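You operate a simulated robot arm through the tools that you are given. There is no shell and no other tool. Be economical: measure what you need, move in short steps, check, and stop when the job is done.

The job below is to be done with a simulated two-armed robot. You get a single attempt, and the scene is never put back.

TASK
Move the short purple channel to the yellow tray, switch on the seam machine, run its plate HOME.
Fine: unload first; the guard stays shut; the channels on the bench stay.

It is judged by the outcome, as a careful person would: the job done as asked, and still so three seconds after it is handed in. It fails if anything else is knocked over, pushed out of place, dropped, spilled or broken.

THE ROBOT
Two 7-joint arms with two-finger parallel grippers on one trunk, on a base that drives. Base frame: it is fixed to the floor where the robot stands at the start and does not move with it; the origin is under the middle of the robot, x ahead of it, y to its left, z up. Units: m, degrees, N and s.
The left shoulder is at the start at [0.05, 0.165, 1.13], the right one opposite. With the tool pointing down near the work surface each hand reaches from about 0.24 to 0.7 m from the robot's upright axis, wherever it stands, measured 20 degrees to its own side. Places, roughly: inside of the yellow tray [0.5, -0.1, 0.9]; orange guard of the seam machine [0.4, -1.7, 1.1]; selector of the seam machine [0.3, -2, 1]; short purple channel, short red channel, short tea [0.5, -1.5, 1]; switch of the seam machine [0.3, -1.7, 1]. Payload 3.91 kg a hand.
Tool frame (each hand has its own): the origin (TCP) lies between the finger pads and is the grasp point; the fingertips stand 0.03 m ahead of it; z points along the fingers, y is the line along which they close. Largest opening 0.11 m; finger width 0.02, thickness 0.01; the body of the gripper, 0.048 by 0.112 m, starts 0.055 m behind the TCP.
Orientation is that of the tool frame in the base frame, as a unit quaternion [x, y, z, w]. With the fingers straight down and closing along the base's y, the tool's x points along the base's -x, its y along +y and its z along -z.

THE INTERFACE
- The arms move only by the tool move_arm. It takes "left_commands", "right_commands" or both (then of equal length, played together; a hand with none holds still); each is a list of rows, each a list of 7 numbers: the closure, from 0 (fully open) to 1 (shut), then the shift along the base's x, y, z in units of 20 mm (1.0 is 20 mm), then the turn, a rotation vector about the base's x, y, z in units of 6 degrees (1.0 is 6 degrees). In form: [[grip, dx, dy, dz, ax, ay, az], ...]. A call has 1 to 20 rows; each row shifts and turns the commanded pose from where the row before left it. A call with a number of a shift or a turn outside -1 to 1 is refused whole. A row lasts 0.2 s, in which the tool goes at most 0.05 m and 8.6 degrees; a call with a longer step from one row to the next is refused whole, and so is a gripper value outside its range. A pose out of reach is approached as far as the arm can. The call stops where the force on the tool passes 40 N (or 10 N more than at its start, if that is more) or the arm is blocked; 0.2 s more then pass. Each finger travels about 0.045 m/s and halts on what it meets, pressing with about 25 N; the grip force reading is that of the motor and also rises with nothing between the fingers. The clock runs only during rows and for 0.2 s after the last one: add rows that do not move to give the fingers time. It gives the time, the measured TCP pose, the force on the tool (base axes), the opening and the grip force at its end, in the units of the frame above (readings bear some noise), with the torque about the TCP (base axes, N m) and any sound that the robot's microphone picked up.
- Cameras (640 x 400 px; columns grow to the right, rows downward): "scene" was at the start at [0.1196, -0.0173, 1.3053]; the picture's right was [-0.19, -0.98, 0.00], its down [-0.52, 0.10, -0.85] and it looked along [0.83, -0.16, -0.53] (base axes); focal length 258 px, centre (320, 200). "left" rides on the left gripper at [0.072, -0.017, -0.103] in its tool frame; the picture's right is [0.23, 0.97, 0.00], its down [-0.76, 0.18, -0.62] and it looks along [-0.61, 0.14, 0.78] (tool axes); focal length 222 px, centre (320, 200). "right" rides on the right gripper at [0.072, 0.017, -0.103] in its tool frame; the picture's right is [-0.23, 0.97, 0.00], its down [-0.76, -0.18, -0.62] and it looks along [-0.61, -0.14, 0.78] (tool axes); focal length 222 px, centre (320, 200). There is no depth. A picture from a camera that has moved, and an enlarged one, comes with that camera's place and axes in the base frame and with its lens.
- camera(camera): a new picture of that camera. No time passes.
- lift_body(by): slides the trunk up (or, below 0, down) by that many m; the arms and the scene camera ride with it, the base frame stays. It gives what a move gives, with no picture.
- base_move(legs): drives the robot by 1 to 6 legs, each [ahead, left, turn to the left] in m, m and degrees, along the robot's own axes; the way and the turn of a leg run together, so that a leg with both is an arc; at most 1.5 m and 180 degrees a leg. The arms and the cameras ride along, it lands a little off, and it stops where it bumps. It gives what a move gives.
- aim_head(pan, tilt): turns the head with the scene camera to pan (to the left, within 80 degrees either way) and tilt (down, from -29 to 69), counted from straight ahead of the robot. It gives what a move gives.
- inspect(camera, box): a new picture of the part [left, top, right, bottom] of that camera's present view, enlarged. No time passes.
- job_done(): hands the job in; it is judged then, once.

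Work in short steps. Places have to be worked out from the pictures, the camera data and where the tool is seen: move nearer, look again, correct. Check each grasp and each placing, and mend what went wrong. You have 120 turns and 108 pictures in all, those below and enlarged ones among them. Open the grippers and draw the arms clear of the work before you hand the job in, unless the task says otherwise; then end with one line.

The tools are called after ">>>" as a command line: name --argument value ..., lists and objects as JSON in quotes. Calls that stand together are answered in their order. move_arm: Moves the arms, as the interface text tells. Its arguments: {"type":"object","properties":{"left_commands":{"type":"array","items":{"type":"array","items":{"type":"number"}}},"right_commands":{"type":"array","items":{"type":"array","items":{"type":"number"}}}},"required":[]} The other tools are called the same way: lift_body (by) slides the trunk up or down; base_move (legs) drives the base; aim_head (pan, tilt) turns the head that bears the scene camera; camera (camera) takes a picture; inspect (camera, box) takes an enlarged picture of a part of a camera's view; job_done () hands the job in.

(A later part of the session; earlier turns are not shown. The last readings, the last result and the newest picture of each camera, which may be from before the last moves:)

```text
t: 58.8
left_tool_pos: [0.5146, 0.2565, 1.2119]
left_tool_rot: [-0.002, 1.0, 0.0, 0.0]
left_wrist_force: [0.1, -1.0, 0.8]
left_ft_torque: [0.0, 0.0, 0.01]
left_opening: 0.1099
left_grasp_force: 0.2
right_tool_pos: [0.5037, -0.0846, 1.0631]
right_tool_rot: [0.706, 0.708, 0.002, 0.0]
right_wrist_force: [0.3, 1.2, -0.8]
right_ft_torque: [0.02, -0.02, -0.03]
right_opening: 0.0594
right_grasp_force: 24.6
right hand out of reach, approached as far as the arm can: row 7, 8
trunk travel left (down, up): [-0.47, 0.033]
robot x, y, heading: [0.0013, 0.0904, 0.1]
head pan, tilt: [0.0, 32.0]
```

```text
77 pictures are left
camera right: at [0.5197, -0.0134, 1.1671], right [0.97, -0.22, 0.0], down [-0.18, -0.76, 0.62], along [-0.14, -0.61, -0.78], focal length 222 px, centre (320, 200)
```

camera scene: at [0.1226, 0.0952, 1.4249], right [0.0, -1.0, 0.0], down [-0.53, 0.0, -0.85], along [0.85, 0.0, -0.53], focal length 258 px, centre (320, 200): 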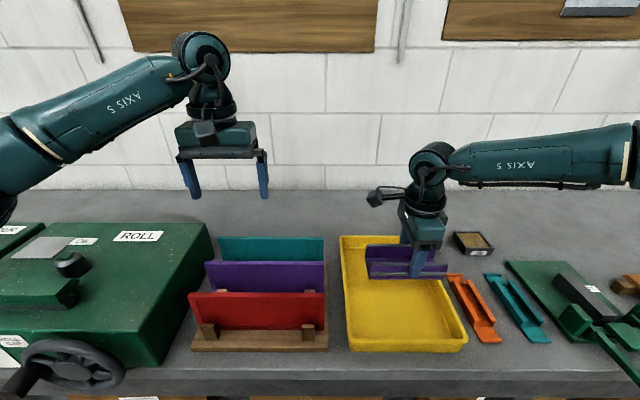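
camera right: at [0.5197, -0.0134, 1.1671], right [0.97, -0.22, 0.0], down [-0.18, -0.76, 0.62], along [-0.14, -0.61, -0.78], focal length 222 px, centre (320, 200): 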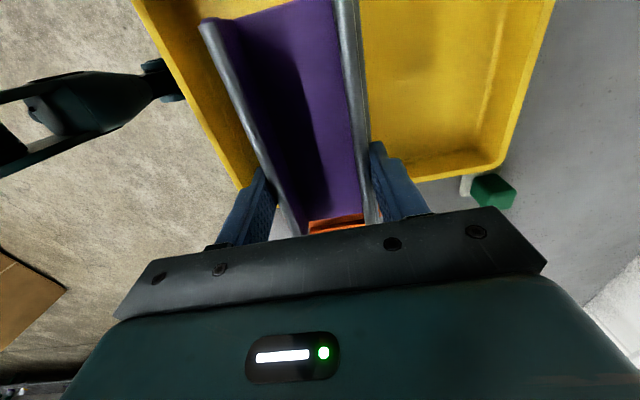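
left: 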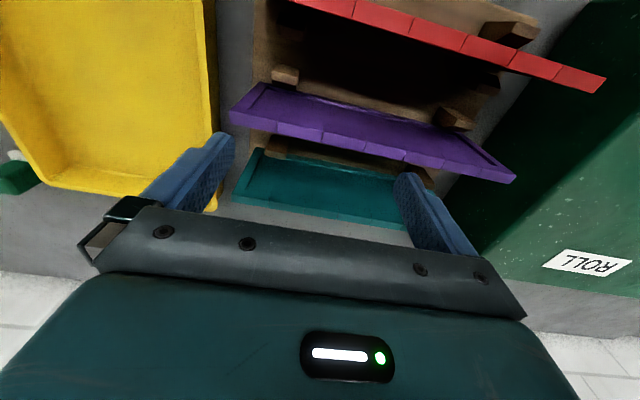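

Channel is over the tray's inside. The arm is at its lower limit, so I raise the left hand a bit and lower the trunk 0.10 m.

>>> move_arm --left_commands '[[0, 0, 0, 0.9, 0, 0, 0], [0, 0, 0, 0.9, 0, 0, 0], [0, 0, 0, 0.9, 0, 0, 0], [0, 0, 0, 0.9, 0, 0, 0], [0, 0, 0, 0.9, 0, 0, 0]]'

>>> lift_body --by -0.1

>>> camera --camera "right"

>>> camera --camera "scene"

```text
t: 60.0
left_tool_pos: [0.5146, 0.2558, 1.3007]
left_tool_rot: [-0.002, 1.0, 0.0, 0.0]
left_wrist_force: [-0.3, -0.8, -1.6]
left_ft_torque: [0.0, -0.01, 0.01]
left_opening: 0.1099
left_grasp_force: 0.1
right_tool_pos: [0.5042, -0.0855, 1.0642]
right_tool_rot: [0.705, 0.709, 0.002, 0.0]
right_wrist_force: [-0.3, -0.1, -0.7]
right_ft_torque: [-0.01, -0.02, 0.0]
right_opening: 0.0597
right_grasp_force: 24.8
trunk travel left (down, up): [-0.47, 0.033]
robot x, y, heading: [0.0001, 0.0931, 0.1]
head pan, tilt: [0.0, 32.0]
```

```text
t: 61.4
left_tool_pos: [0.5126, 0.2549, 1.2014]
left_tool_rot: [-0.002, 1.0, -0.001, 0.001]
left_wrist_force: [0.6, -0.2, 0.1]
left_ft_torque: [0.01, 0.05, 0.02]
left_opening: 0.1102
left_grasp_force: 0.2
right_tool_pos: [0.5044, -0.0847, 0.965]
right_tool_rot: [0.706, 0.708, 0.001, 0.0]
right_wrist_force: [-0.1, 1.0, -0.6]
right_ft_torque: [-0.03, 0.03, 0.01]
right_opening: 0.0595
right_grasp_force: 25.0
trunk travel left (down, up): [-0.37, 0.133]
robot x, y, heading: [0.0046, 0.0924, 0.0]
head pan, tilt: [0.0, 32.0]
```

```text
76 pictures are left
camera right: at [0.5196, -0.0132, 1.0676], right [0.97, -0.22, 0.0], down [-0.18, -0.76, 0.62], along [-0.14, -0.61, -0.78], focal length 222 px, centre (320, 200)
```

right: 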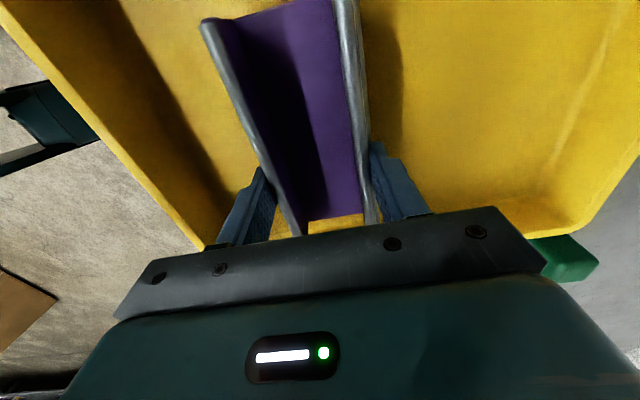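

```text
75 pictures are left
camera scene: at [0.1224, 0.0953, 1.325], right [0.0, -1.0, 0.0], down [-0.53, 0.0, -0.85], along [0.85, 0.0, -0.53], focal length 258 px, centre (320, 200)
```

scene: 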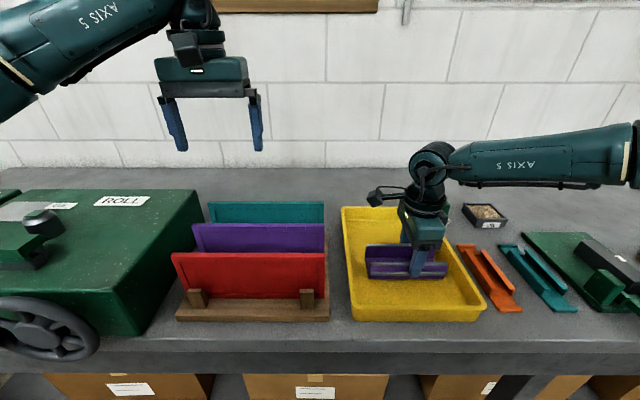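

The channel hangs just above the tray floor, well inside. I lower in 2–4 mm steps watching force.

>>> move_arm --right_commands '[[1, 0, 0, -0.2, 0, 0, 0], [1, 0, 0, -0.2, 0, 0, 0], [1, 0, 0, -0.2, 0, 0, 0]]'

>>> inspect --camera "scene" --box '[330, 190, 490, 330]'

```text
t: 62.1
left_tool_pos: [0.5142, 0.2567, 1.2014]
left_tool_rot: [-0.001, 1.0, 0.0, -0.001]
left_wrist_force: [0.0, 0.4, -0.5]
left_ft_torque: [0.0, 0.0, -0.02]
left_opening: 0.1101
left_grasp_force: 0.0
right_tool_pos: [0.5019, -0.0877, 0.9534]
right_tool_rot: [0.706, 0.709, 0.002, 0.0]
right_wrist_force: [0.1, 0.0, 1.8]
right_ft_torque: [-0.24, 0.09, 0.03]
right_opening: 0.0593
right_grasp_force: 25.2
right hand out of reach, approached as far as the arm can: row 3
trunk travel left (down, up): [-0.37, 0.133]
robot x, y, heading: [0.0003, 0.0944, 0.2]
head pan, tilt: [0.0, 32.0]
```

```text
2.86 times, centred on (410, 260) of scene
camera zoom: at [0.1223, 0.0954, 1.325], right [0.0, -1.0, 0.0], down [-0.53, 0.0, -0.85], along [0.85, 0.0, -0.53], focal length 737 px, centre (63, 29)
```

zoom: 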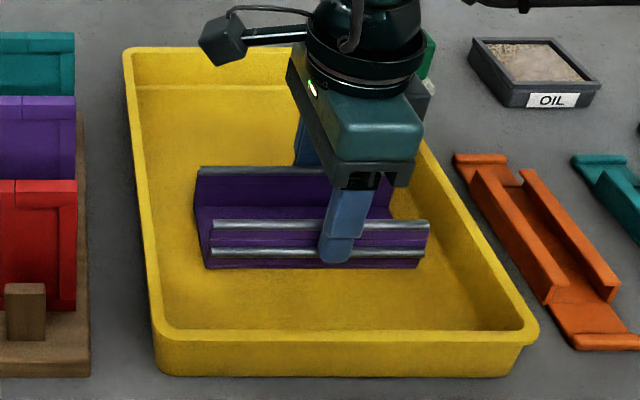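

Contact has begun (upward force and torque). I settle 3 mm more with the trunk, then open.

>>> lift_body --by -0.003

>>> move_arm --right_commands '[[0.75, 0, 0, 0, 0, 0, 0], [0.5, 0, 0, 0, 0, 0, 0], [0.2, 0, 0, 0, 0, 0, 0], [0, 0, 0, 0, 0, 0, 0], [0, 0, 0, 0, 0, 0, 0], [0, 0, 0, 0, 0, 0, 0]]'

>>> inspect --camera "scene" --box '[330, 190, 490, 330]'

```text
t: 62.7
left_tool_pos: [0.5128, 0.2557, 1.1993]
left_tool_rot: [-0.002, 1.0, -0.001, 0.001]
left_wrist_force: [-0.1, 0.1, 0.2]
left_ft_torque: [0.02, 0.0, 0.0]
left_opening: 0.11
left_grasp_force: 0.1
right_tool_pos: [0.5015, -0.088, 0.9526]
right_tool_rot: [0.705, 0.709, 0.004, 0.002]
right_wrist_force: [-0.5, -2.8, 19.0]
right_ft_torque: [-0.35, 0.15, 0.05]
right_opening: 0.0599
right_grasp_force: 25.1
trunk travel left (down, up): [-0.367, 0.136]
robot x, y, heading: [-0.0, 0.0954, 0.3]
head pan, tilt: [0.0, 32.0]
```

```text
t: 64.1
left_tool_pos: [0.5138, 0.2561, 1.1979]
left_tool_rot: [-0.002, 1.0, 0.001, -0.001]
left_wrist_force: [-0.7, 0.7, -0.5]
left_ft_torque: [0.01, 0.01, 0.01]
left_opening: 0.1101
left_grasp_force: 0.1
right_tool_pos: [0.503, -0.0879, 0.9495]
right_tool_rot: [0.705, 0.709, 0.002, 0.0]
right_wrist_force: [0.8, -0.3, -0.6]
right_ft_torque: [-0.01, 0.02, -0.02]
right_opening: 0.11
right_grasp_force: 0.0
trunk travel left (down, up): [-0.367, 0.136]
robot x, y, heading: [0.0034, 0.0927, 0.3]
head pan, tilt: [0.0, 32.0]
```

```text
2.86 times, centred on (410, 260) of scene
camera zoom: at [0.1226, 0.0953, 1.3219], right [0.0, -1.0, 0.0], down [-0.53, 0.0, -0.85], along [0.85, 0.0, -0.53], focal length 737 px, centre (63, 29)
```

zoom: 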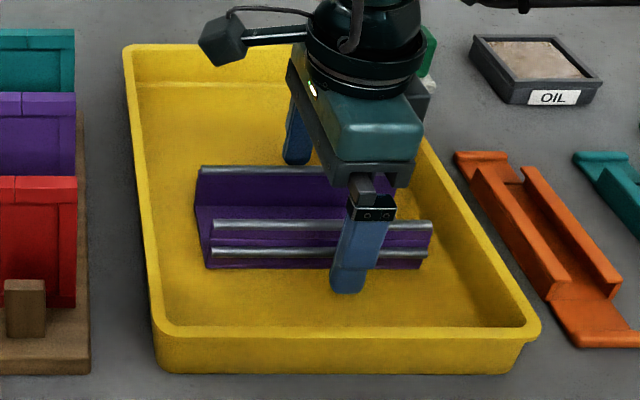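

Released cleanly. I raise the trunk straight up to clear the channel, then check.

>>> lift_body --by 0.13

>>> move_arm --right_commands '[[0, 0, 0, 1, 0, 0, 0], [0, 0, 0, 1, 0, 0, 0], [0, 0, 0, 1, 0, 0, 0], [0, 0, 0, 1, 0, 0, 0], [0, 0, 0, 1, 0, 0, 0], [0, 0, 0, 1, 0, 0, 0]]'

>>> camera --camera "scene"

```text
t: 65.7
left_tool_pos: [0.5151, 0.256, 1.3274]
left_tool_rot: [-0.002, 1.0, 0.0, 0.0]
left_wrist_force: [0.4, -0.8, -0.7]
left_ft_torque: [-0.01, -0.03, 0.01]
left_opening: 0.1099
left_grasp_force: 0.0
right_tool_pos: [0.5025, -0.0878, 1.0798]
right_tool_rot: [0.706, 0.708, 0.002, -0.001]
right_wrist_force: [0.2, 0.1, -0.3]
right_ft_torque: [0.0, -0.03, 0.02]
right_opening: 0.11
right_grasp_force: 0.1
trunk travel left (down, up): [-0.497, 0.006]
robot x, y, heading: [0.0017, 0.0978, 0.2]
head pan, tilt: [0.0, 32.0]
```

```text
t: 67.0
left_tool_pos: [0.5141, 0.2552, 1.3279]
left_tool_rot: [-0.001, 1.0, 0.0, 0.0]
left_wrist_force: [-0.2, 0.4, 0.2]
left_ft_torque: [-0.03, 0.0, 0.03]
left_opening: 0.1101
left_grasp_force: 0.0
right_tool_pos: [0.5019, -0.0872, 1.2022]
right_tool_rot: [0.706, 0.708, 0.003, 0.0]
right_wrist_force: [1.1, -0.5, 0.0]
right_ft_torque: [0.0, -0.01, 0.0]
right_opening: 0.1099
right_grasp_force: 0.1
trunk travel left (down, up): [-0.497, 0.006]
robot x, y, heading: [-0.0011, 0.0945, 0.1]
head pan, tilt: [0.0, 32.0]
```

```text
72 pictures are left
camera scene: at [0.1222, 0.0954, 1.4519], right [0.0, -1.0, 0.0], down [-0.53, 0.0, -0.85], along [0.85, 0.0, -0.53], focal length 258 px, centre (320, 200)
```

scene: 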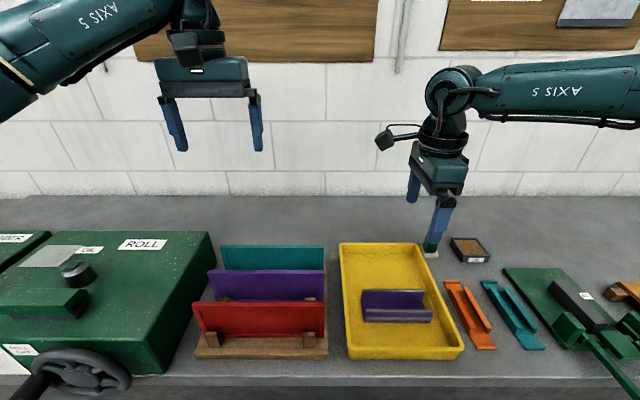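

The channel rests in the tray, nothing else disturbed. Now back to the seam machine, standing off from the bench for its front panel.

>>> base_move --legs '[[-0.38, 0, -0.1], [0, -0.95, 0], [0, -0.9, 0]]'

>>> aim_head --pan 0 --tilt 38

>>> camera --camera "scene"

```text
t: 78.4
left_tool_pos: [0.1144, -1.6186, 1.3281]
left_tool_rot: [0.008, 1.0, 0.0, 0.0]
left_wrist_force: [0.9, 1.3, 0.2]
left_ft_torque: [0.0, 0.04, -0.02]
left_opening: 0.1101
left_grasp_force: 0.1
right_tool_pos: [0.0939, -1.9605, 1.2009]
right_tool_rot: [0.714, 0.7, 0.003, -0.001]
right_wrist_force: [0.7, 0.2, 0.2]
right_ft_torque: [0.03, -0.02, 0.0]
right_opening: 0.1101
right_grasp_force: 0.0
trunk travel left (down, up): [-0.497, 0.006]
robot x, y, heading: [-0.3996, -1.7683, -1.1]
head pan, tilt: [0.0, 32.0]
```

```text
t: 79.1
left_tool_pos: [0.1148, -1.6174, 1.3275]
left_tool_rot: [0.008, 1.0, 0.0, 0.0]
left_wrist_force: [0.4, 0.0, -0.2]
left_ft_torque: [-0.01, 0.05, 0.02]
left_opening: 0.1099
left_grasp_force: 0.0
right_tool_pos: [0.0945, -1.9611, 1.2015]
right_tool_rot: [0.714, 0.701, 0.002, -0.001]
right_wrist_force: [-0.2, 0.6, 0.0]
right_ft_torque: [-0.02, 0.04, 0.02]
right_opening: 0.1099
right_grasp_force: 0.1
trunk travel left (down, up): [-0.497, 0.006]
robot x, y, heading: [-0.4003, -1.7722, -0.9]
head pan, tilt: [0.0, 38.0]
```

```text
71 pictures are left
camera scene: at [-0.2843, -1.7701, 1.4427], right [-0.02, -1.0, 0.0], down [-0.62, 0.01, -0.79], along [0.79, -0.01, -0.62], focal length 258 px, centre (320, 200)
```

scene: 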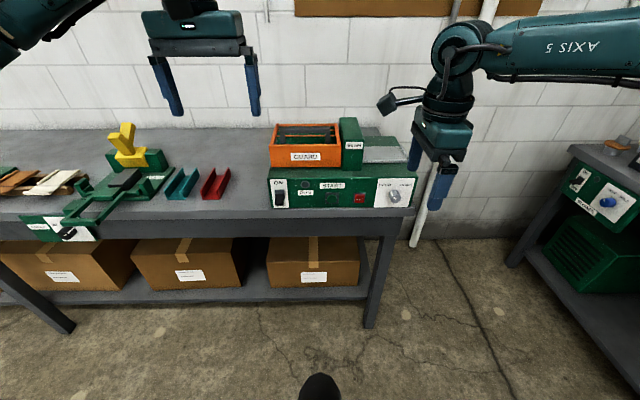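

I lower the trunk for a more frontal view of the panel (hands are in front of the bench, free of it).

>>> lift_body --by -0.28

>>> aim_head --pan 0 --tilt 15

>>> camera --camera "scene"

```text
t: 81.9
left_tool_pos: [0.1145, -1.6179, 1.0481]
left_tool_rot: [0.009, 1.0, 0.0, 0.0]
left_wrist_force: [-0.6, 0.3, -0.1]
left_ft_torque: [0.01, 0.02, 0.03]
left_opening: 0.1104
left_grasp_force: 0.1
right_tool_pos: [0.0944, -1.9604, 0.9208]
right_tool_rot: [0.713, 0.701, 0.002, 0.0]
right_wrist_force: [-0.6, -0.1, 0.3]
right_ft_torque: [0.01, 0.02, -0.02]
right_opening: 0.1101
right_grasp_force: 0.1
trunk travel left (down, up): [-0.217, 0.286]
robot x, y, heading: [-0.4019, -1.766, -1.0]
head pan, tilt: [0.0, 38.0]
```

```text
t: 82.8
left_tool_pos: [0.1144, -1.6174, 1.0494]
left_tool_rot: [0.009, 1.0, 0.0, 0.0]
left_wrist_force: [0.0, 0.8, 0.5]
left_ft_torque: [0.01, -0.04, -0.01]
left_opening: 0.11
left_grasp_force: 0.0
right_tool_pos: [0.0942, -1.9596, 0.9203]
right_tool_rot: [0.713, 0.701, 0.002, -0.001]
right_wrist_force: [-0.3, -0.3, 0.2]
right_ft_torque: [-0.01, 0.03, 0.01]
right_opening: 0.1099
right_grasp_force: 0.1
trunk travel left (down, up): [-0.217, 0.286]
robot x, y, heading: [-0.4028, -1.7719, -1.3]
head pan, tilt: [0.0, 15.0]
```

```text
70 pictures are left
camera scene: at [-0.2772, -1.7702, 1.1992], right [-0.02, -1.0, 0.0], down [-0.26, 0.0, -0.97], along [0.97, -0.02, -0.26], focal length 258 px, centre (320, 200)
```

scene: 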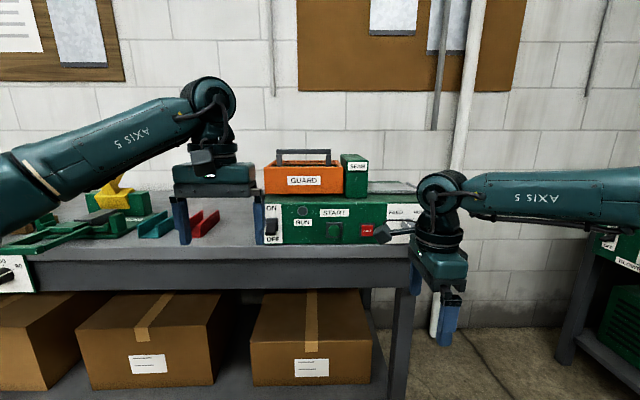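

>>> inspect --camera "scene" --box '[240, 140, 430, 260]'

```text
3.33 times, centred on (335, 200) of scene
camera zoom: at [-0.2772, -1.7702, 1.1992], right [-0.02, -1.0, 0.0], down [-0.26, 0.0, -0.97], along [0.97, -0.02, -0.26], focal length 859 px, centre (270, 200)
```

zoom: 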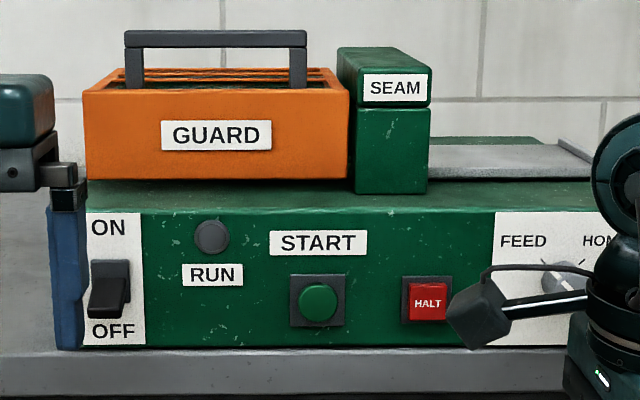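

Geometry: panel face x≈0.365, toggle lever tip ≈[0.35, -1.657, 0.955] (OFF, pointing down), START ≈[y -1.823, z 0.945], HALT y≈-1.909, selector ≈[0.346, -2.01, 0.974]. I turn the left hand to point forward, closed.

>>> move_arm --left_commands '[[1, 0.3, 0, 0, 0, -1, 0], [1, 0.3, 0, 0, 0, -1, 0], [1, 0.3, 0, 0, 0, -1, 0], [1, 0.3, 0, 0, 0, -1, 0], [1, 0.3, 0, 0, 0, -1, 0], [1, 0.3, 0, 0, 0, -1, 0], [1, 0.3, 0, 0, 0, -1, 0], [1, 0.3, 0, 0, 0, -1, 0], [1, 0.3, 0, 0, 0, -1, 0], [1, 0.3, 0, 0, 0, -1, 0], [1, 0.3, 0, 0, 0, -1, 0], [1, 0.3, 0, 0, 0, -1, 0], [1, 0.3, 0, 0, 0, -1, 0], [1, 0.3, 0, 0, 0, -1, 0], [1, 0.3, 0, 0, 0, -1, 0]]'

>>> camera --camera "scene"

>>> camera --camera "left"

```text
t: 86.0
left_tool_pos: [0.1993, -1.625, 1.0484]
left_tool_rot: [0.011, 0.732, 0.002, 0.681]
left_wrist_force: [0.4, -0.1, -0.5]
left_ft_torque: [-0.01, -0.02, -0.02]
left_opening: 0.0
left_grasp_force: 25.0
left hand out of reach, approached as far as the arm can: row 15
right_tool_pos: [0.0944, -1.9608, 0.9209]
right_tool_rot: [0.713, 0.701, 0.002, 0.0]
right_wrist_force: [-0.7, 0.3, -0.1]
right_ft_torque: [-0.03, 0.01, 0.0]
right_opening: 0.1102
right_grasp_force: 0.1
trunk travel left (down, up): [-0.217, 0.286]
robot x, y, heading: [-0.4009, -1.7678, -1.1]
head pan, tilt: [0.0, 15.0]
```

```text
68 pictures are left
camera scene: at [-0.2769, -1.7698, 1.1992], right [-0.02, -1.0, 0.0], down [-0.26, 0.0, -0.97], along [0.97, -0.02, -0.26], focal length 258 px, centre (320, 200)
```

scene: 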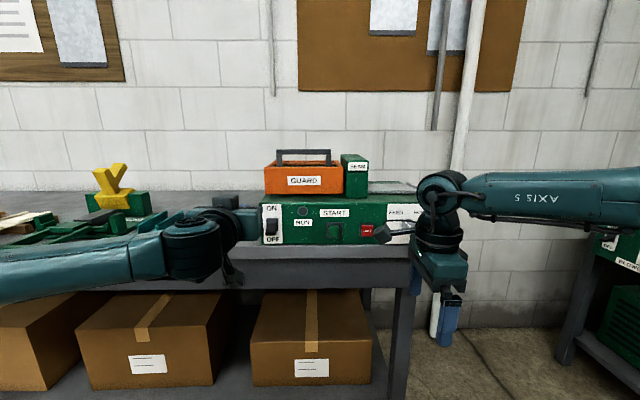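

```text
67 pictures are left
camera left: at [0.092, -1.64, 0.9833], right [0.0, 0.98, -0.21], down [-0.56, 0.17, 0.81], along [0.83, 0.12, 0.55], focal length 222 px, centre (320, 200)
```

left: 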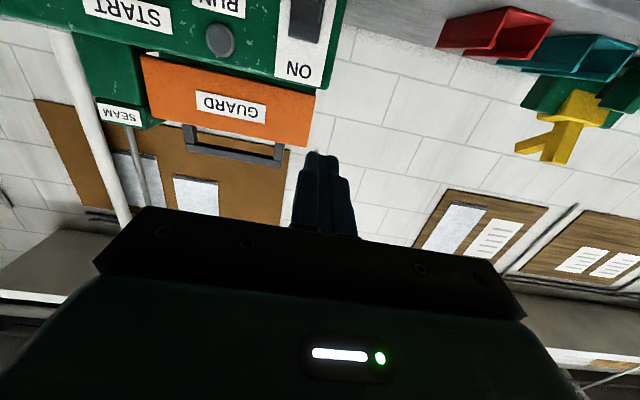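

The left hand points forward. I bring it to below the toggle's level, y -1.657, still short of the panel.

>>> move_arm --left_commands '[[1, 0.3, -0.27, -0.95, 0, 0, 0], [1, 0.3, -0.27, -0.95, 0, 0, 0], [1, 0.3, -0.27, -0.95, 0, 0, 0], [1, 0.3, -0.27, -0.95, 0, 0, 0], [1, 0.3, -0.27, -0.95, 0, 0, 0], [1, 0.3, -0.27, -0.95, 0, 0, 0], [1, 0, 0, 0, 0, 0, 0]]'

>>> inspect --camera "scene" --box '[200, 160, 400, 285]'

>>> camera --camera "left"

```text
t: 87.6
left_tool_pos: [0.2331, -1.671, 0.941]
left_tool_rot: [0.01, 0.734, 0.004, 0.68]
left_wrist_force: [-0.3, 0.7, 0.3]
left_ft_torque: [-0.01, -0.02, 0.01]
left_opening: 0.0
left_grasp_force: 25.4
left hand out of reach, approached as far as the arm can: row 5, 6
right_tool_pos: [0.0944, -1.9614, 0.9203]
right_tool_rot: [0.713, 0.701, 0.002, -0.001]
right_wrist_force: [0.1, -0.1, -0.4]
right_ft_torque: [0.03, -0.01, 0.0]
right_opening: 0.1096
right_grasp_force: 0.0
trunk travel left (down, up): [-0.217, 0.286]
robot x, y, heading: [-0.402, -1.7712, -1.3]
head pan, tilt: [0.0, 15.0]
```

```text
3.20 times, centred on (300, 222) of scene
camera zoom: at [-0.2772, -1.7702, 1.1993], right [-0.02, -1.0, 0.0], down [-0.26, 0.0, -0.97], along [0.97, -0.02, -0.26], focal length 825 px, centre (384, 128)
```

zoom: 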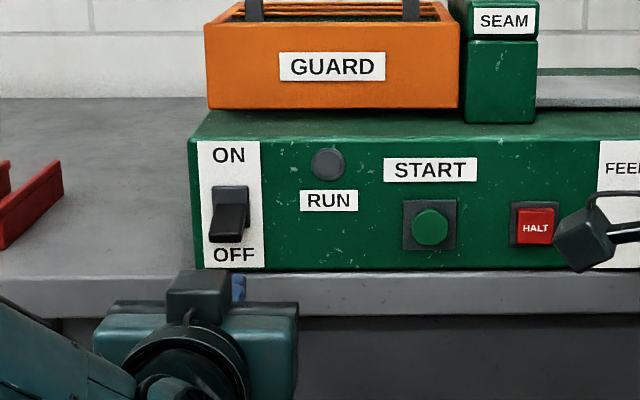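

```text
65 pictures are left
camera left: at [0.1251, -1.6865, 0.8771], right [-0.01, 0.98, -0.21], down [-0.56, 0.17, 0.81], along [0.83, 0.12, 0.55], focal length 222 px, centre (320, 200)
```

left: 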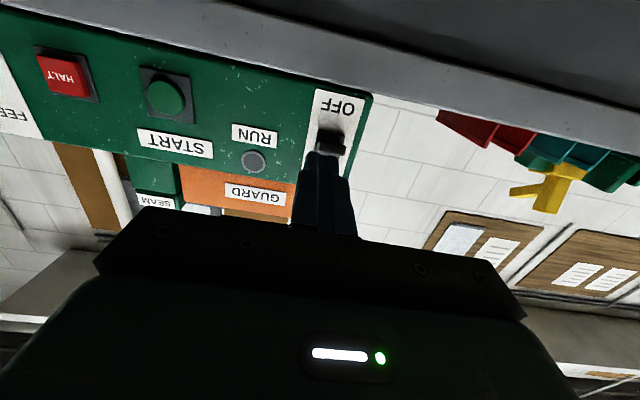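

The lever tip is ≈[0.345, -1.657, 0.945]. I lower the trunk 16 mm, shift the hand to y -1.657, and creep the base forward.

>>> lift_body --by -0.017

>>> move_arm --left_commands '[[1, 0, 0.35, 0, 0, 0, 0], [1, 0, 0.35, 0, 0, 0, 0]]'

>>> base_move --legs '[[0.05, 0, 0]]'

>>> camera --camera "left"

>>> inspect --camera "scene" --box '[200, 160, 400, 285]'

```text
t: 88.2
left_tool_pos: [0.2339, -1.6707, 0.9246]
left_tool_rot: [0.009, 0.734, 0.005, 0.68]
left_wrist_force: [0.5, -0.1, -0.5]
left_ft_torque: [0.01, -0.01, 0.04]
left_opening: 0.0001
left_grasp_force: 25.4
right_tool_pos: [0.0944, -1.9599, 0.903]
right_tool_rot: [0.713, 0.701, 0.003, 0.0]
right_wrist_force: [0.3, -0.5, -0.1]
right_ft_torque: [0.02, 0.02, -0.02]
right_opening: 0.11
right_grasp_force: 0.1
trunk travel left (down, up): [-0.2, 0.303]
robot x, y, heading: [-0.4055, -1.7668, -1.3]
head pan, tilt: [0.0, 15.0]
```

```text
t: 88.8
left_tool_pos: [0.2326, -1.6624, 0.9297]
left_tool_rot: [0.009, 0.735, 0.006, 0.678]
left_wrist_force: [-0.1, 0.7, -0.7]
left_ft_torque: [0.0, 0.0, 0.0]
left_opening: 0.0
left_grasp_force: 24.5
left hand out of reach, approached as far as the arm can: row 2
right_tool_pos: [0.0933, -1.9619, 0.9037]
right_tool_rot: [0.713, 0.701, 0.002, 0.0]
right_wrist_force: [-0.7, -0.1, -0.3]
right_ft_torque: [0.04, -0.01, 0.01]
right_opening: 0.1103
right_grasp_force: 0.1
trunk travel left (down, up): [-0.2, 0.303]
robot x, y, heading: [-0.4064, -1.7675, -0.9]
head pan, tilt: [0.0, 15.0]
```

```text
t: 89.7
left_tool_pos: [0.2834, -1.6621, 0.9283]
left_tool_rot: [0.008, 0.736, 0.006, 0.677]
left_wrist_force: [0.3, -0.6, 0.1]
left_ft_torque: [-0.01, 0.05, -0.01]
left_opening: 0.0001
left_grasp_force: 24.4
right_tool_pos: [0.1442, -1.961, 0.903]
right_tool_rot: [0.713, 0.701, 0.002, 0.0]
right_wrist_force: [0.3, 0.5, -0.2]
right_ft_torque: [-0.03, -0.02, 0.03]
right_opening: 0.1099
right_grasp_force: 0.1
trunk travel left (down, up): [-0.2, 0.303]
robot x, y, heading: [-0.3519, -1.7703, -0.9]
head pan, tilt: [0.0, 15.0]
```

```text
64 pictures are left
camera left: at [0.1745, -1.6794, 0.8651], right [-0.02, 0.98, -0.21], down [-0.56, 0.16, 0.81], along [0.83, 0.13, 0.54], focal length 222 px, centre (320, 200)
```

left: 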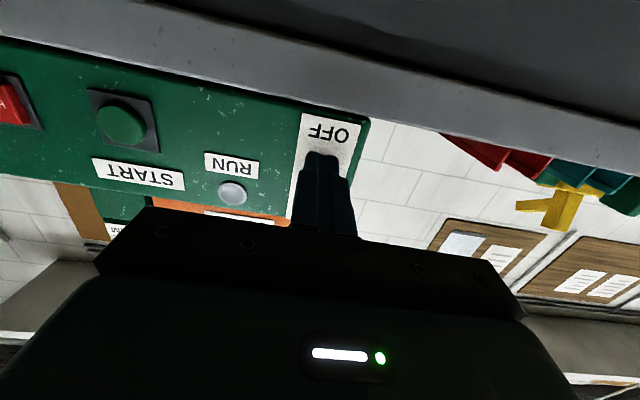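

```text
3.20 times, centred on (300, 222) of scene
camera zoom: at [-0.2272, -1.771, 1.1822], right [-0.02, -1.0, 0.0], down [-0.26, 0.0, -0.97], along [0.97, -0.02, -0.26], focal length 825 px, centre (384, 128)
```

zoom: 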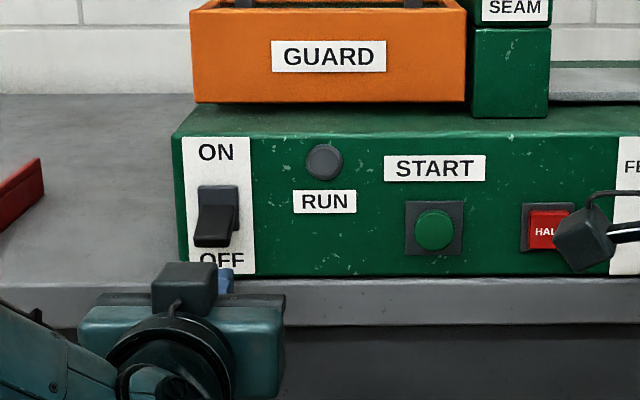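

Finger tip is ≈0.926 just below the lever. I drop 4 mm more and creep 42 mm forward.

>>> lift_body --by -0.004

>>> base_move --legs '[[0.04, 0, 0]]'

>>> camera --camera "left"

>>> inspect --camera "scene" --box '[200, 160, 400, 285]'

```text
t: 90.3
left_tool_pos: [0.2831, -1.6631, 0.9245]
left_tool_rot: [0.009, 0.735, 0.006, 0.678]
left_wrist_force: [0.2, -0.6, 0.4]
left_ft_torque: [0.02, 0.01, -0.01]
left_opening: 0.0002
left_grasp_force: 24.5
right_tool_pos: [0.1435, -1.9604, 0.8994]
right_tool_rot: [0.713, 0.701, 0.002, 0.0]
right_wrist_force: [0.2, -0.2, -0.2]
right_ft_torque: [-0.01, 0.01, 0.0]
right_opening: 0.1099
right_grasp_force: 0.1
trunk travel left (down, up): [-0.196, 0.307]
robot x, y, heading: [-0.3521, -1.7646, -1.0]
head pan, tilt: [0.0, 15.0]
```

```text
t: 91.2
left_tool_pos: [0.3225, -1.664, 0.924]
left_tool_rot: [0.009, 0.736, 0.005, 0.677]
left_wrist_force: [-0.5, -0.5, -0.3]
left_ft_torque: [0.0, 0.02, 0.03]
left_opening: 0.0
left_grasp_force: 24.8
right_tool_pos: [0.184, -1.9622, 0.8998]
right_tool_rot: [0.713, 0.701, 0.002, -0.001]
right_wrist_force: [0.2, -0.3, -0.5]
right_ft_torque: [0.0, -0.04, -0.03]
right_opening: 0.1099
right_grasp_force: 0.1
trunk travel left (down, up): [-0.196, 0.307]
robot x, y, heading: [-0.3108, -1.7705, -1.4]
head pan, tilt: [0.0, 15.0]
```

```text
62 pictures are left
camera left: at [0.2145, -1.6804, 0.8612], right [-0.02, 0.98, -0.21], down [-0.56, 0.16, 0.81], along [0.83, 0.13, 0.54], focal length 222 px, centre (320, 200)
```

left: 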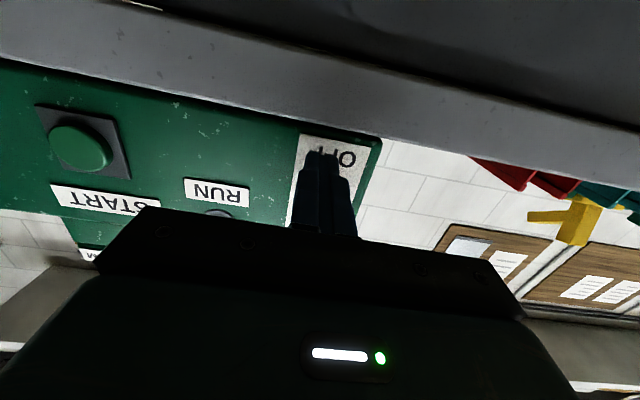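

```text
3.20 times, centred on (300, 222) of scene
camera zoom: at [-0.1872, -1.7718, 1.1782], right [-0.02, -1.0, 0.0], down [-0.26, 0.0, -0.97], along [0.97, -0.02, -0.26], focal length 825 px, centre (384, 128)
```

zoom: 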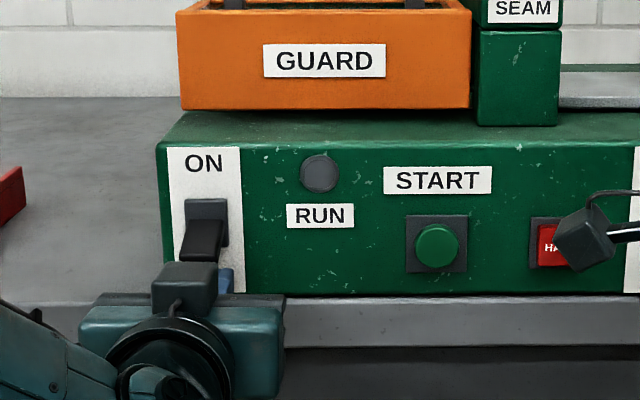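

The finger is under the lever. I push up 44 mm in small rows with the force guard on.

>>> move_arm --left_commands '[[1, 0, 0, 0.4, 0, 0, 0], [1, 0, 0, 0.4, 0, 0, 0], [1, 0, 0, 0.4, 0, 0, 0], [1, 0, 0, 0.4, 0, 0, 0], [1, 0, 0, 0.4, 0, 0, 0], [1, 0, 0, 0.2, 0, 0, 0]]'

>>> inspect --camera "scene" --box '[200, 160, 400, 285]'

```text
t: 92.5
left_tool_pos: [0.3194, -1.6638, 0.9527]
left_tool_rot: [0.01, 0.747, 0.007, 0.665]
left_wrist_force: [-4.5, 2.0, -5.7]
left_ft_torque: [0.01, 0.1, 0.05]
left_opening: 0.0
left_grasp_force: 25.6
right_tool_pos: [0.1831, -1.9625, 0.9004]
right_tool_rot: [0.713, 0.701, 0.003, 0.0]
right_wrist_force: [1.0, 0.1, 0.3]
right_ft_torque: [0.01, -0.03, 0.02]
right_opening: 0.1098
right_grasp_force: 0.1
trunk travel left (down, up): [-0.196, 0.307]
robot x, y, heading: [-0.3112, -1.7687, -0.9]
head pan, tilt: [0.0, 15.0]
stopped in row 6 (left hand): the force on the tool passed its limit (the readings are from after the stop); the commanded pose is now the measured one
```

```text
3.20 times, centred on (300, 222) of scene
camera zoom: at [-0.1877, -1.7717, 1.1787], right [-0.02, -1.0, 0.0], down [-0.26, 0.0, -0.97], along [0.97, -0.02, -0.26], focal length 825 px, centre (384, 128)
```

zoom: 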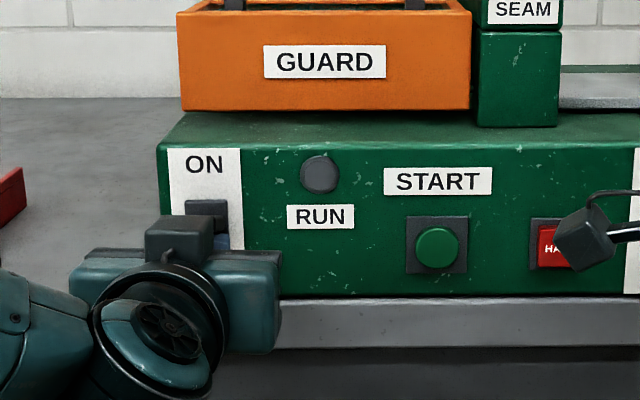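

The push stopped on force. I check from the left hand's camera.

>>> inspect --camera "left" --box '[220, 80, 460, 260]'

```text
2.22 times, centred on (340, 170) of left
camera zoom: at [0.2088, -1.6787, 0.8937], right [-0.02, 0.98, -0.2], down [-0.53, 0.16, 0.83], along [0.85, 0.12, 0.52], focal length 494 px, centre (276, 267)
```

zoom: 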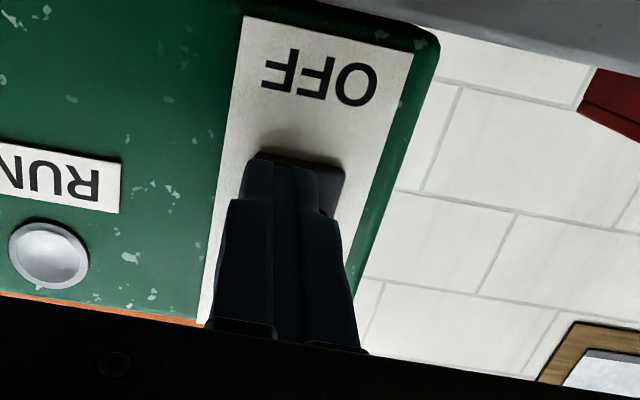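

I back off 4 cm to see the lever's state.

>>> base_move --legs '[[-0.06, 0, 0]]'

>>> lift_body --by -0.04

>>> inspect --camera "scene" --box '[220, 160, 320, 225]'

>>> inspect --camera "left" --box '[220, 80, 460, 260]'

```text
t: 93.5
left_tool_pos: [0.2606, -1.6629, 0.9558]
left_tool_rot: [0.011, 0.745, 0.006, 0.666]
left_wrist_force: [-0.2, -1.0, 0.7]
left_ft_torque: [0.0, -0.01, 0.01]
left_opening: 0.0
left_grasp_force: 24.5
right_tool_pos: [0.1249, -1.9613, 0.8997]
right_tool_rot: [0.713, 0.701, 0.003, 0.001]
right_wrist_force: [0.0, 0.9, 0.7]
right_ft_torque: [0.03, -0.06, -0.02]
right_opening: 0.11
right_grasp_force: 0.1
trunk travel left (down, up): [-0.196, 0.307]
robot x, y, heading: [-0.3739, -1.7676, -0.8]
head pan, tilt: [0.0, 15.0]
```

```text
t: 94.3
left_tool_pos: [0.2599, -1.663, 0.9152]
left_tool_rot: [0.011, 0.745, 0.006, 0.667]
left_wrist_force: [0.1, 0.3, 1.1]
left_ft_torque: [-0.02, -0.01, 0.01]
left_opening: 0.0001
left_grasp_force: 25.0
right_tool_pos: [0.1242, -1.9617, 0.8594]
right_tool_rot: [0.714, 0.7, 0.002, 0.0]
right_wrist_force: [0.2, 0.0, 0.5]
right_ft_torque: [-0.01, 0.0, -0.01]
right_opening: 0.11
right_grasp_force: 0.1
trunk travel left (down, up): [-0.156, 0.347]
robot x, y, heading: [-0.3728, -1.7672, -0.8]
head pan, tilt: [0.0, 15.0]
```

```text
6.15 times, centred on (270, 192) of scene
camera zoom: at [-0.2473, -1.7708, 1.1383], right [-0.02, -1.0, 0.0], down [-0.26, 0.0, -0.97], along [0.97, -0.02, -0.26], focal length 1586 px, centre (628, 246)
```

zoom: 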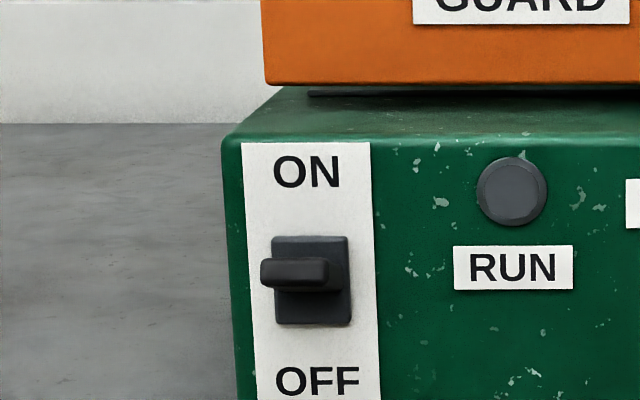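

```text
2.22 times, centred on (340, 170) of left
camera zoom: at [0.1502, -1.6785, 0.8552], right [-0.02, 0.98, -0.2], down [-0.53, 0.16, 0.83], along [0.85, 0.12, 0.52], focal length 494 px, centre (276, 267)
```

zoom: 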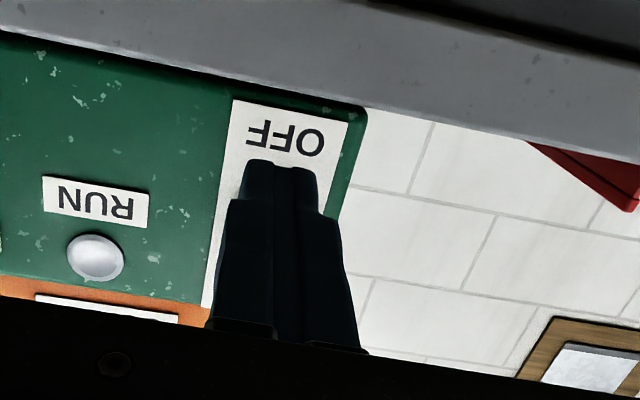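

The lever is now at mid-position; my fingertip was too deep and caught the bezel. I go in again 12 mm shallower and push on up.

>>> base_move --legs '[[0.046, 0, 0]]'

>>> lift_body --by 0.03

>>> move_arm --left_commands '[[1, 0, 0, 0.4, 0, 0, 0], [1, 0, 0, 0.4, 0, 0, 0], [1, 0, 0, 0.4, 0, 0, 0], [1, 0, 0, 0.4, 0, 0, 0], [1, 0, 0, 0.4, 0, 0, 0]]'

>>> inspect --camera "scene" --box '[220, 160, 320, 225]'

```text
t: 95.2
left_tool_pos: [0.3059, -1.6641, 0.9155]
left_tool_rot: [0.011, 0.745, 0.006, 0.667]
left_wrist_force: [0.5, 0.0, 0.1]
left_ft_torque: [0.01, 0.01, 0.0]
left_opening: 0.0
left_grasp_force: 25.0
right_tool_pos: [0.1689, -1.963, 0.8596]
right_tool_rot: [0.714, 0.7, 0.002, -0.001]
right_wrist_force: [-0.5, -0.4, -0.1]
right_ft_torque: [0.0, 0.0, 0.01]
right_opening: 0.11
right_grasp_force: 0.2
trunk travel left (down, up): [-0.156, 0.347]
robot x, y, heading: [-0.3282, -1.7675, -1.4]
head pan, tilt: [0.0, 15.0]
```

```text
t: 96.0
left_tool_pos: [0.307, -1.6645, 0.9457]
left_tool_rot: [0.011, 0.745, 0.006, 0.667]
left_wrist_force: [0.6, 0.4, -1.0]
left_ft_torque: [-0.01, 0.02, -0.01]
left_opening: 0.0
left_grasp_force: 25.1
right_tool_pos: [0.1696, -1.9636, 0.8896]
right_tool_rot: [0.713, 0.701, 0.002, 0.0]
right_wrist_force: [0.0, -0.4, -0.1]
right_ft_torque: [0.02, -0.02, -0.03]
right_opening: 0.1098
right_grasp_force: 0.0
trunk travel left (down, up): [-0.186, 0.317]
robot x, y, heading: [-0.3291, -1.769, -0.9]
head pan, tilt: [0.0, 15.0]
```

```text
t: 97.0
left_tool_pos: [0.3036, -1.6635, 0.9592]
left_tool_rot: [0.015, 0.758, 0.006, 0.653]
left_wrist_force: [-3.3, 1.1, -6.5]
left_ft_torque: [0.01, 0.17, 0.13]
left_opening: 0.0001
left_grasp_force: 25.4
right_tool_pos: [0.1689, -1.9628, 0.8904]
right_tool_rot: [0.714, 0.7, 0.002, 0.001]
right_wrist_force: [0.6, -0.2, -0.7]
right_ft_torque: [0.0, -0.02, -0.02]
right_opening: 0.11
right_grasp_force: 0.1
trunk travel left (down, up): [-0.186, 0.317]
robot x, y, heading: [-0.3305, -1.7669, -1.0]
head pan, tilt: [0.0, 15.0]
stopped in row 4 (left hand): the force on the tool passed its limit (the readings are from after the stop); the commanded pose is now the measured one
```

```text
6.15 times, centred on (270, 192) of scene
camera zoom: at [-0.2018, -1.7716, 1.1686], right [-0.02, -1.0, 0.0], down [-0.26, 0.0, -0.97], along [0.97, -0.02, -0.26], focal length 1586 px, centre (628, 246)
```

zoom: 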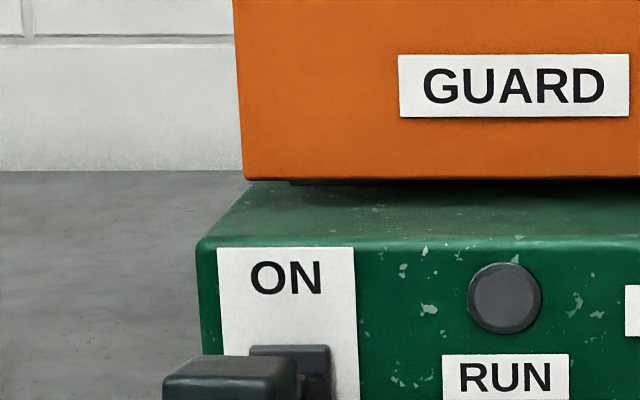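

Blocked again. I look from the left camera and at the whole scene to see what touches.

>>> inspect --camera "left" --box '[220, 60, 460, 240]'

>>> inspect --camera "scene" --box '[200, 180, 360, 290]'

```text
2.22 times, centred on (340, 150) of left
camera zoom: at [0.1911, -1.6786, 0.9039], right [-0.02, 0.98, -0.2], down [-0.5, 0.16, 0.85], along [0.86, 0.12, 0.49], focal length 494 px, centre (276, 311)
```

zoom: 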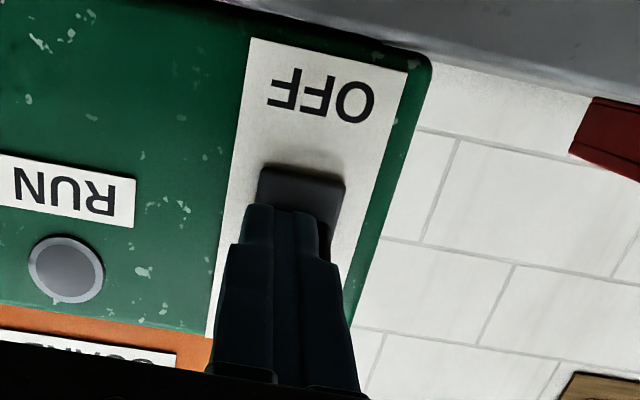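

```text
3.64 times, centred on (280, 235) of scene
camera zoom: at [-0.2018, -1.7716, 1.1686], right [-0.02, -1.0, 0.0], down [-0.26, 0.0, -0.97], along [0.97, -0.02, -0.26], focal length 938 px, centre (466, 73)
```

zoom: 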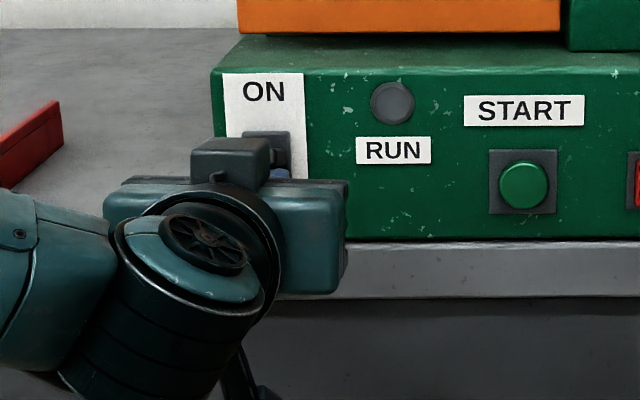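

The lever might in fact be at its ON stop already (it points ~20° up). I back off fully and view it well.

>>> base_move --legs '[[-0.07, 0, 0]]'

>>> move_arm --left_commands '[[1, -0.5, 0.9, 0, 0, 0, 0], [1, -0.5, 0.9, 0, 0, 0, 0], [1, -0.5, 0.9, 0, 0, 0, 0], [1, -0.5, 0.9, 0, 0, 0, 0], [1, -0.5, 0.9, 0, 0, 0, 0], [1, -0.5, 0.9, 0, 0, 0, 0]]'

>>> inspect --camera "scene" --box '[230, 160, 330, 225]'

>>> camera --camera "left"

```text
t: 98.0
left_tool_pos: [0.2348, -1.6622, 0.9634]
left_tool_rot: [0.014, 0.755, 0.006, 0.656]
left_wrist_force: [0.1, 0.0, -0.4]
left_ft_torque: [0.03, 0.01, -0.03]
left_opening: 0.0001
left_grasp_force: 25.5
right_tool_pos: [0.1005, -1.9618, 0.89]
right_tool_rot: [0.712, 0.702, 0.002, 0.0]
right_wrist_force: [-0.3, -0.3, -0.5]
right_ft_torque: [-0.02, -0.02, 0.0]
right_opening: 0.1099
right_grasp_force: 0.1
trunk travel left (down, up): [-0.186, 0.317]
robot x, y, heading: [-0.398, -1.7685, -1.1]
head pan, tilt: [0.0, 15.0]
```

```text
t: 99.4
left_tool_pos: [0.1897, -1.5816, 0.9641]
left_tool_rot: [0.013, 0.756, 0.007, 0.654]
left_wrist_force: [0.2, 0.0, -0.6]
left_ft_torque: [0.03, 0.02, 0.01]
left_opening: 0.0001
left_grasp_force: 24.9
left hand out of reach, approached as far as the arm can: row 5, 6
right_tool_pos: [0.1007, -1.9604, 0.8893]
right_tool_rot: [0.713, 0.701, 0.002, 0.0]
right_wrist_force: [0.7, 0.0, -0.3]
right_ft_torque: [-0.01, 0.01, 0.0]
right_opening: 0.1102
right_grasp_force: 0.1
trunk travel left (down, up): [-0.186, 0.317]
robot x, y, heading: [-0.3956, -1.7702, -1.0]
head pan, tilt: [0.0, 15.0]
```

```text
6.15 times, centred on (280, 192) of scene
camera zoom: at [-0.2709, -1.7704, 1.1683], right [-0.02, -1.0, 0.0], down [-0.26, 0.0, -0.97], along [0.97, -0.02, -0.26], focal length 1586 px, centre (566, 246)
```

zoom: 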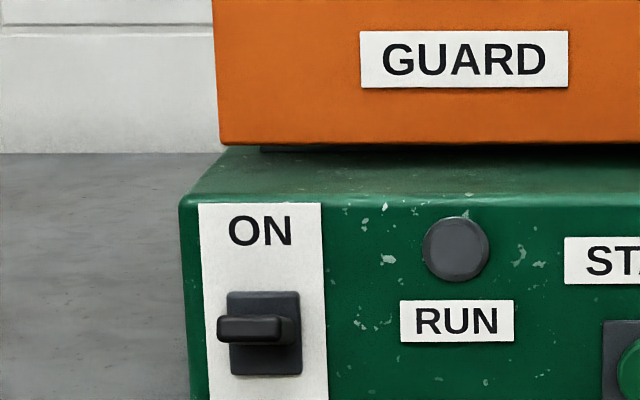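

```text
52 pictures are left
camera left: at [0.0775, -1.5968, 0.9072], right [-0.02, 0.98, -0.2], down [-0.51, 0.16, 0.85], along [0.86, 0.12, 0.49], focal length 222 px, centre (320, 200)
```

left: 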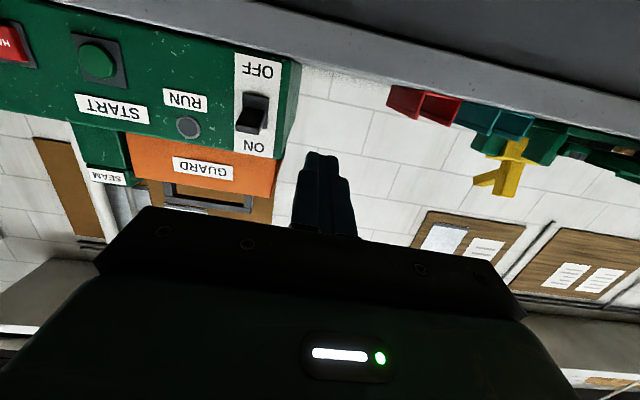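

The lever now points toward ON at what looks like its stop (symmetric to OFF). Next the selector: I turn the right hand back to yaw 0, then to point forward.

>>> move_arm --right_commands '[[0, 0, 0, 0.3, 0, 0, 1], [0, 0, 0, 0.3, 0, 0, 1], [0, 0, 0, 0.3, 0, 0, 1], [0, 0, 0, 0.3, 0, 0, 1], [0, 0, 0, 0.3, 0, 0, 1], [0, 0, 0, 0.3, 0, 0, 1], [0, 0, 0, 0.3, 0, 0, 1], [0, 0, 0, 0.3, 0, 0, 1], [0, 0, 0, 0.3, 0, 0, 1], [0, 0, 0, 0.3, 0, 0, 1], [0, 0, 0, 0.3, 0, 0, 1], [0, 0, 0, 0.3, 0, 0, 1], [0, 0, 0, 0.3, 0, 0, 1], [0, 0, 0, 0.3, 0, 0, 1], [0, 0, 0, 0.3, 0, 0, 1]]'

>>> move_arm --right_commands '[[0.4, 0.3, 0, 0, 0, -1, 0], [0.4, 0.3, 0, 0, 0, -1, 0], [0.4, 0.3, 0, 0, 0, -1, 0], [0.4, 0.3, 0, 0, 0, -1, 0], [0.4, 0.3, 0, 0, 0, -1, 0], [0.4, 0.3, 0, 0, 0, -1, 0], [0.4, 0.3, 0, 0, 0, -1, 0], [0.4, 0.3, 0, 0, 0, -1, 0], [0.4, 0.3, 0, 0, 0, -1, 0], [0.4, 0.3, 0, 0, 0, -1, 0], [0.4, 0.3, 0, 0, 0, -1, 0], [0.4, 0.3, 0, 0, 0, -1, 0], [0.4, 0.3, 0, 0, 0, -1, 0], [0.4, 0.3, 0, 0, 0, -1, 0], [0.4, 0.3, 0, 0, 0, -1, 0]]'

>>> camera --camera "scene"

>>> camera --camera "right"

```text
t: 102.6
left_tool_pos: [0.19, -1.582, 0.9633]
left_tool_rot: [0.013, 0.756, 0.008, 0.654]
left_wrist_force: [1.2, 0.3, 0.6]
left_ft_torque: [-0.03, 0.0, 0.0]
left_opening: 0.0
left_grasp_force: 24.6
right_tool_pos: [0.1011, -1.9617, 0.9786]
right_tool_rot: [0.008, 1.0, 0.002, -0.002]
right_wrist_force: [0.3, 0.1, 0.5]
right_ft_torque: [-0.04, 0.01, 0.03]
right_opening: 0.1098
right_grasp_force: 0.2
trunk travel left (down, up): [-0.186, 0.317]
robot x, y, heading: [-0.3931, -1.7687, -1.0]
head pan, tilt: [0.0, 15.0]
```

```text
t: 105.8
left_tool_pos: [0.1906, -1.5819, 0.9638]
left_tool_rot: [0.012, 0.757, 0.009, 0.653]
left_wrist_force: [0.6, -0.9, 0.0]
left_ft_torque: [-0.02, -0.04, 0.02]
left_opening: 0.0001
left_grasp_force: 24.8
right_tool_pos: [0.1772, -1.9631, 0.9959]
right_tool_rot: [0.009, 0.739, 0.013, 0.673]
right_wrist_force: [-0.2, -0.5, -0.2]
right_ft_torque: [0.0, -0.04, 0.05]
right_opening: 0.0661
right_grasp_force: 0.1
right hand out of reach, approached as far as the arm can: row 14, 15
trunk travel left (down, up): [-0.186, 0.317]
robot x, y, heading: [-0.3991, -1.7701, -1.1]
head pan, tilt: [0.0, 15.0]
```

```text
51 pictures are left
camera scene: at [-0.2703, -1.7711, 1.1681], right [-0.02, -1.0, 0.0], down [-0.26, 0.01, -0.97], along [0.97, -0.02, -0.26], focal length 258 px, centre (320, 200)
```

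scene: 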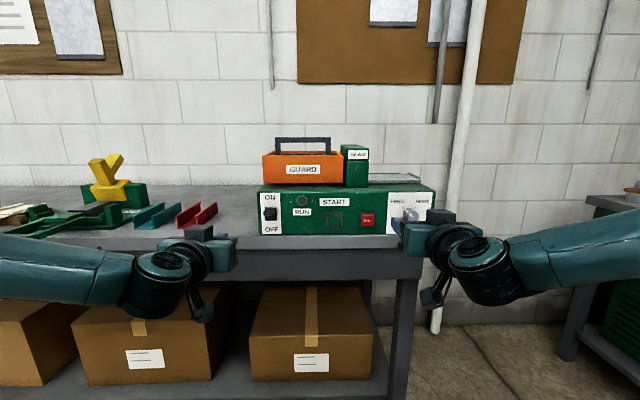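

```text
50 pictures are left
camera right: at [0.0669, -1.9452, 0.934], right [0.02, 0.97, 0.26], down [-0.55, -0.21, 0.81], along [0.84, -0.15, 0.53], focal length 222 px, centre (320, 200)
```

right: 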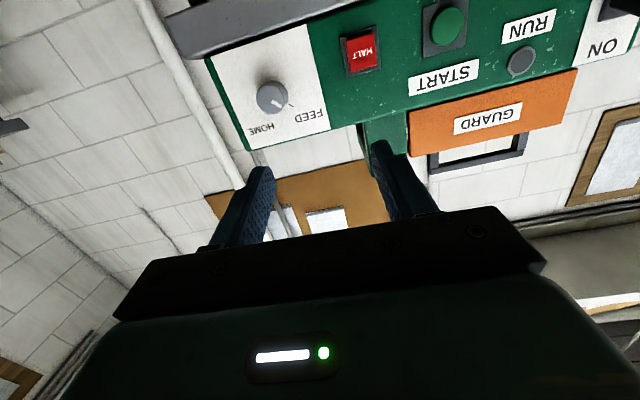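

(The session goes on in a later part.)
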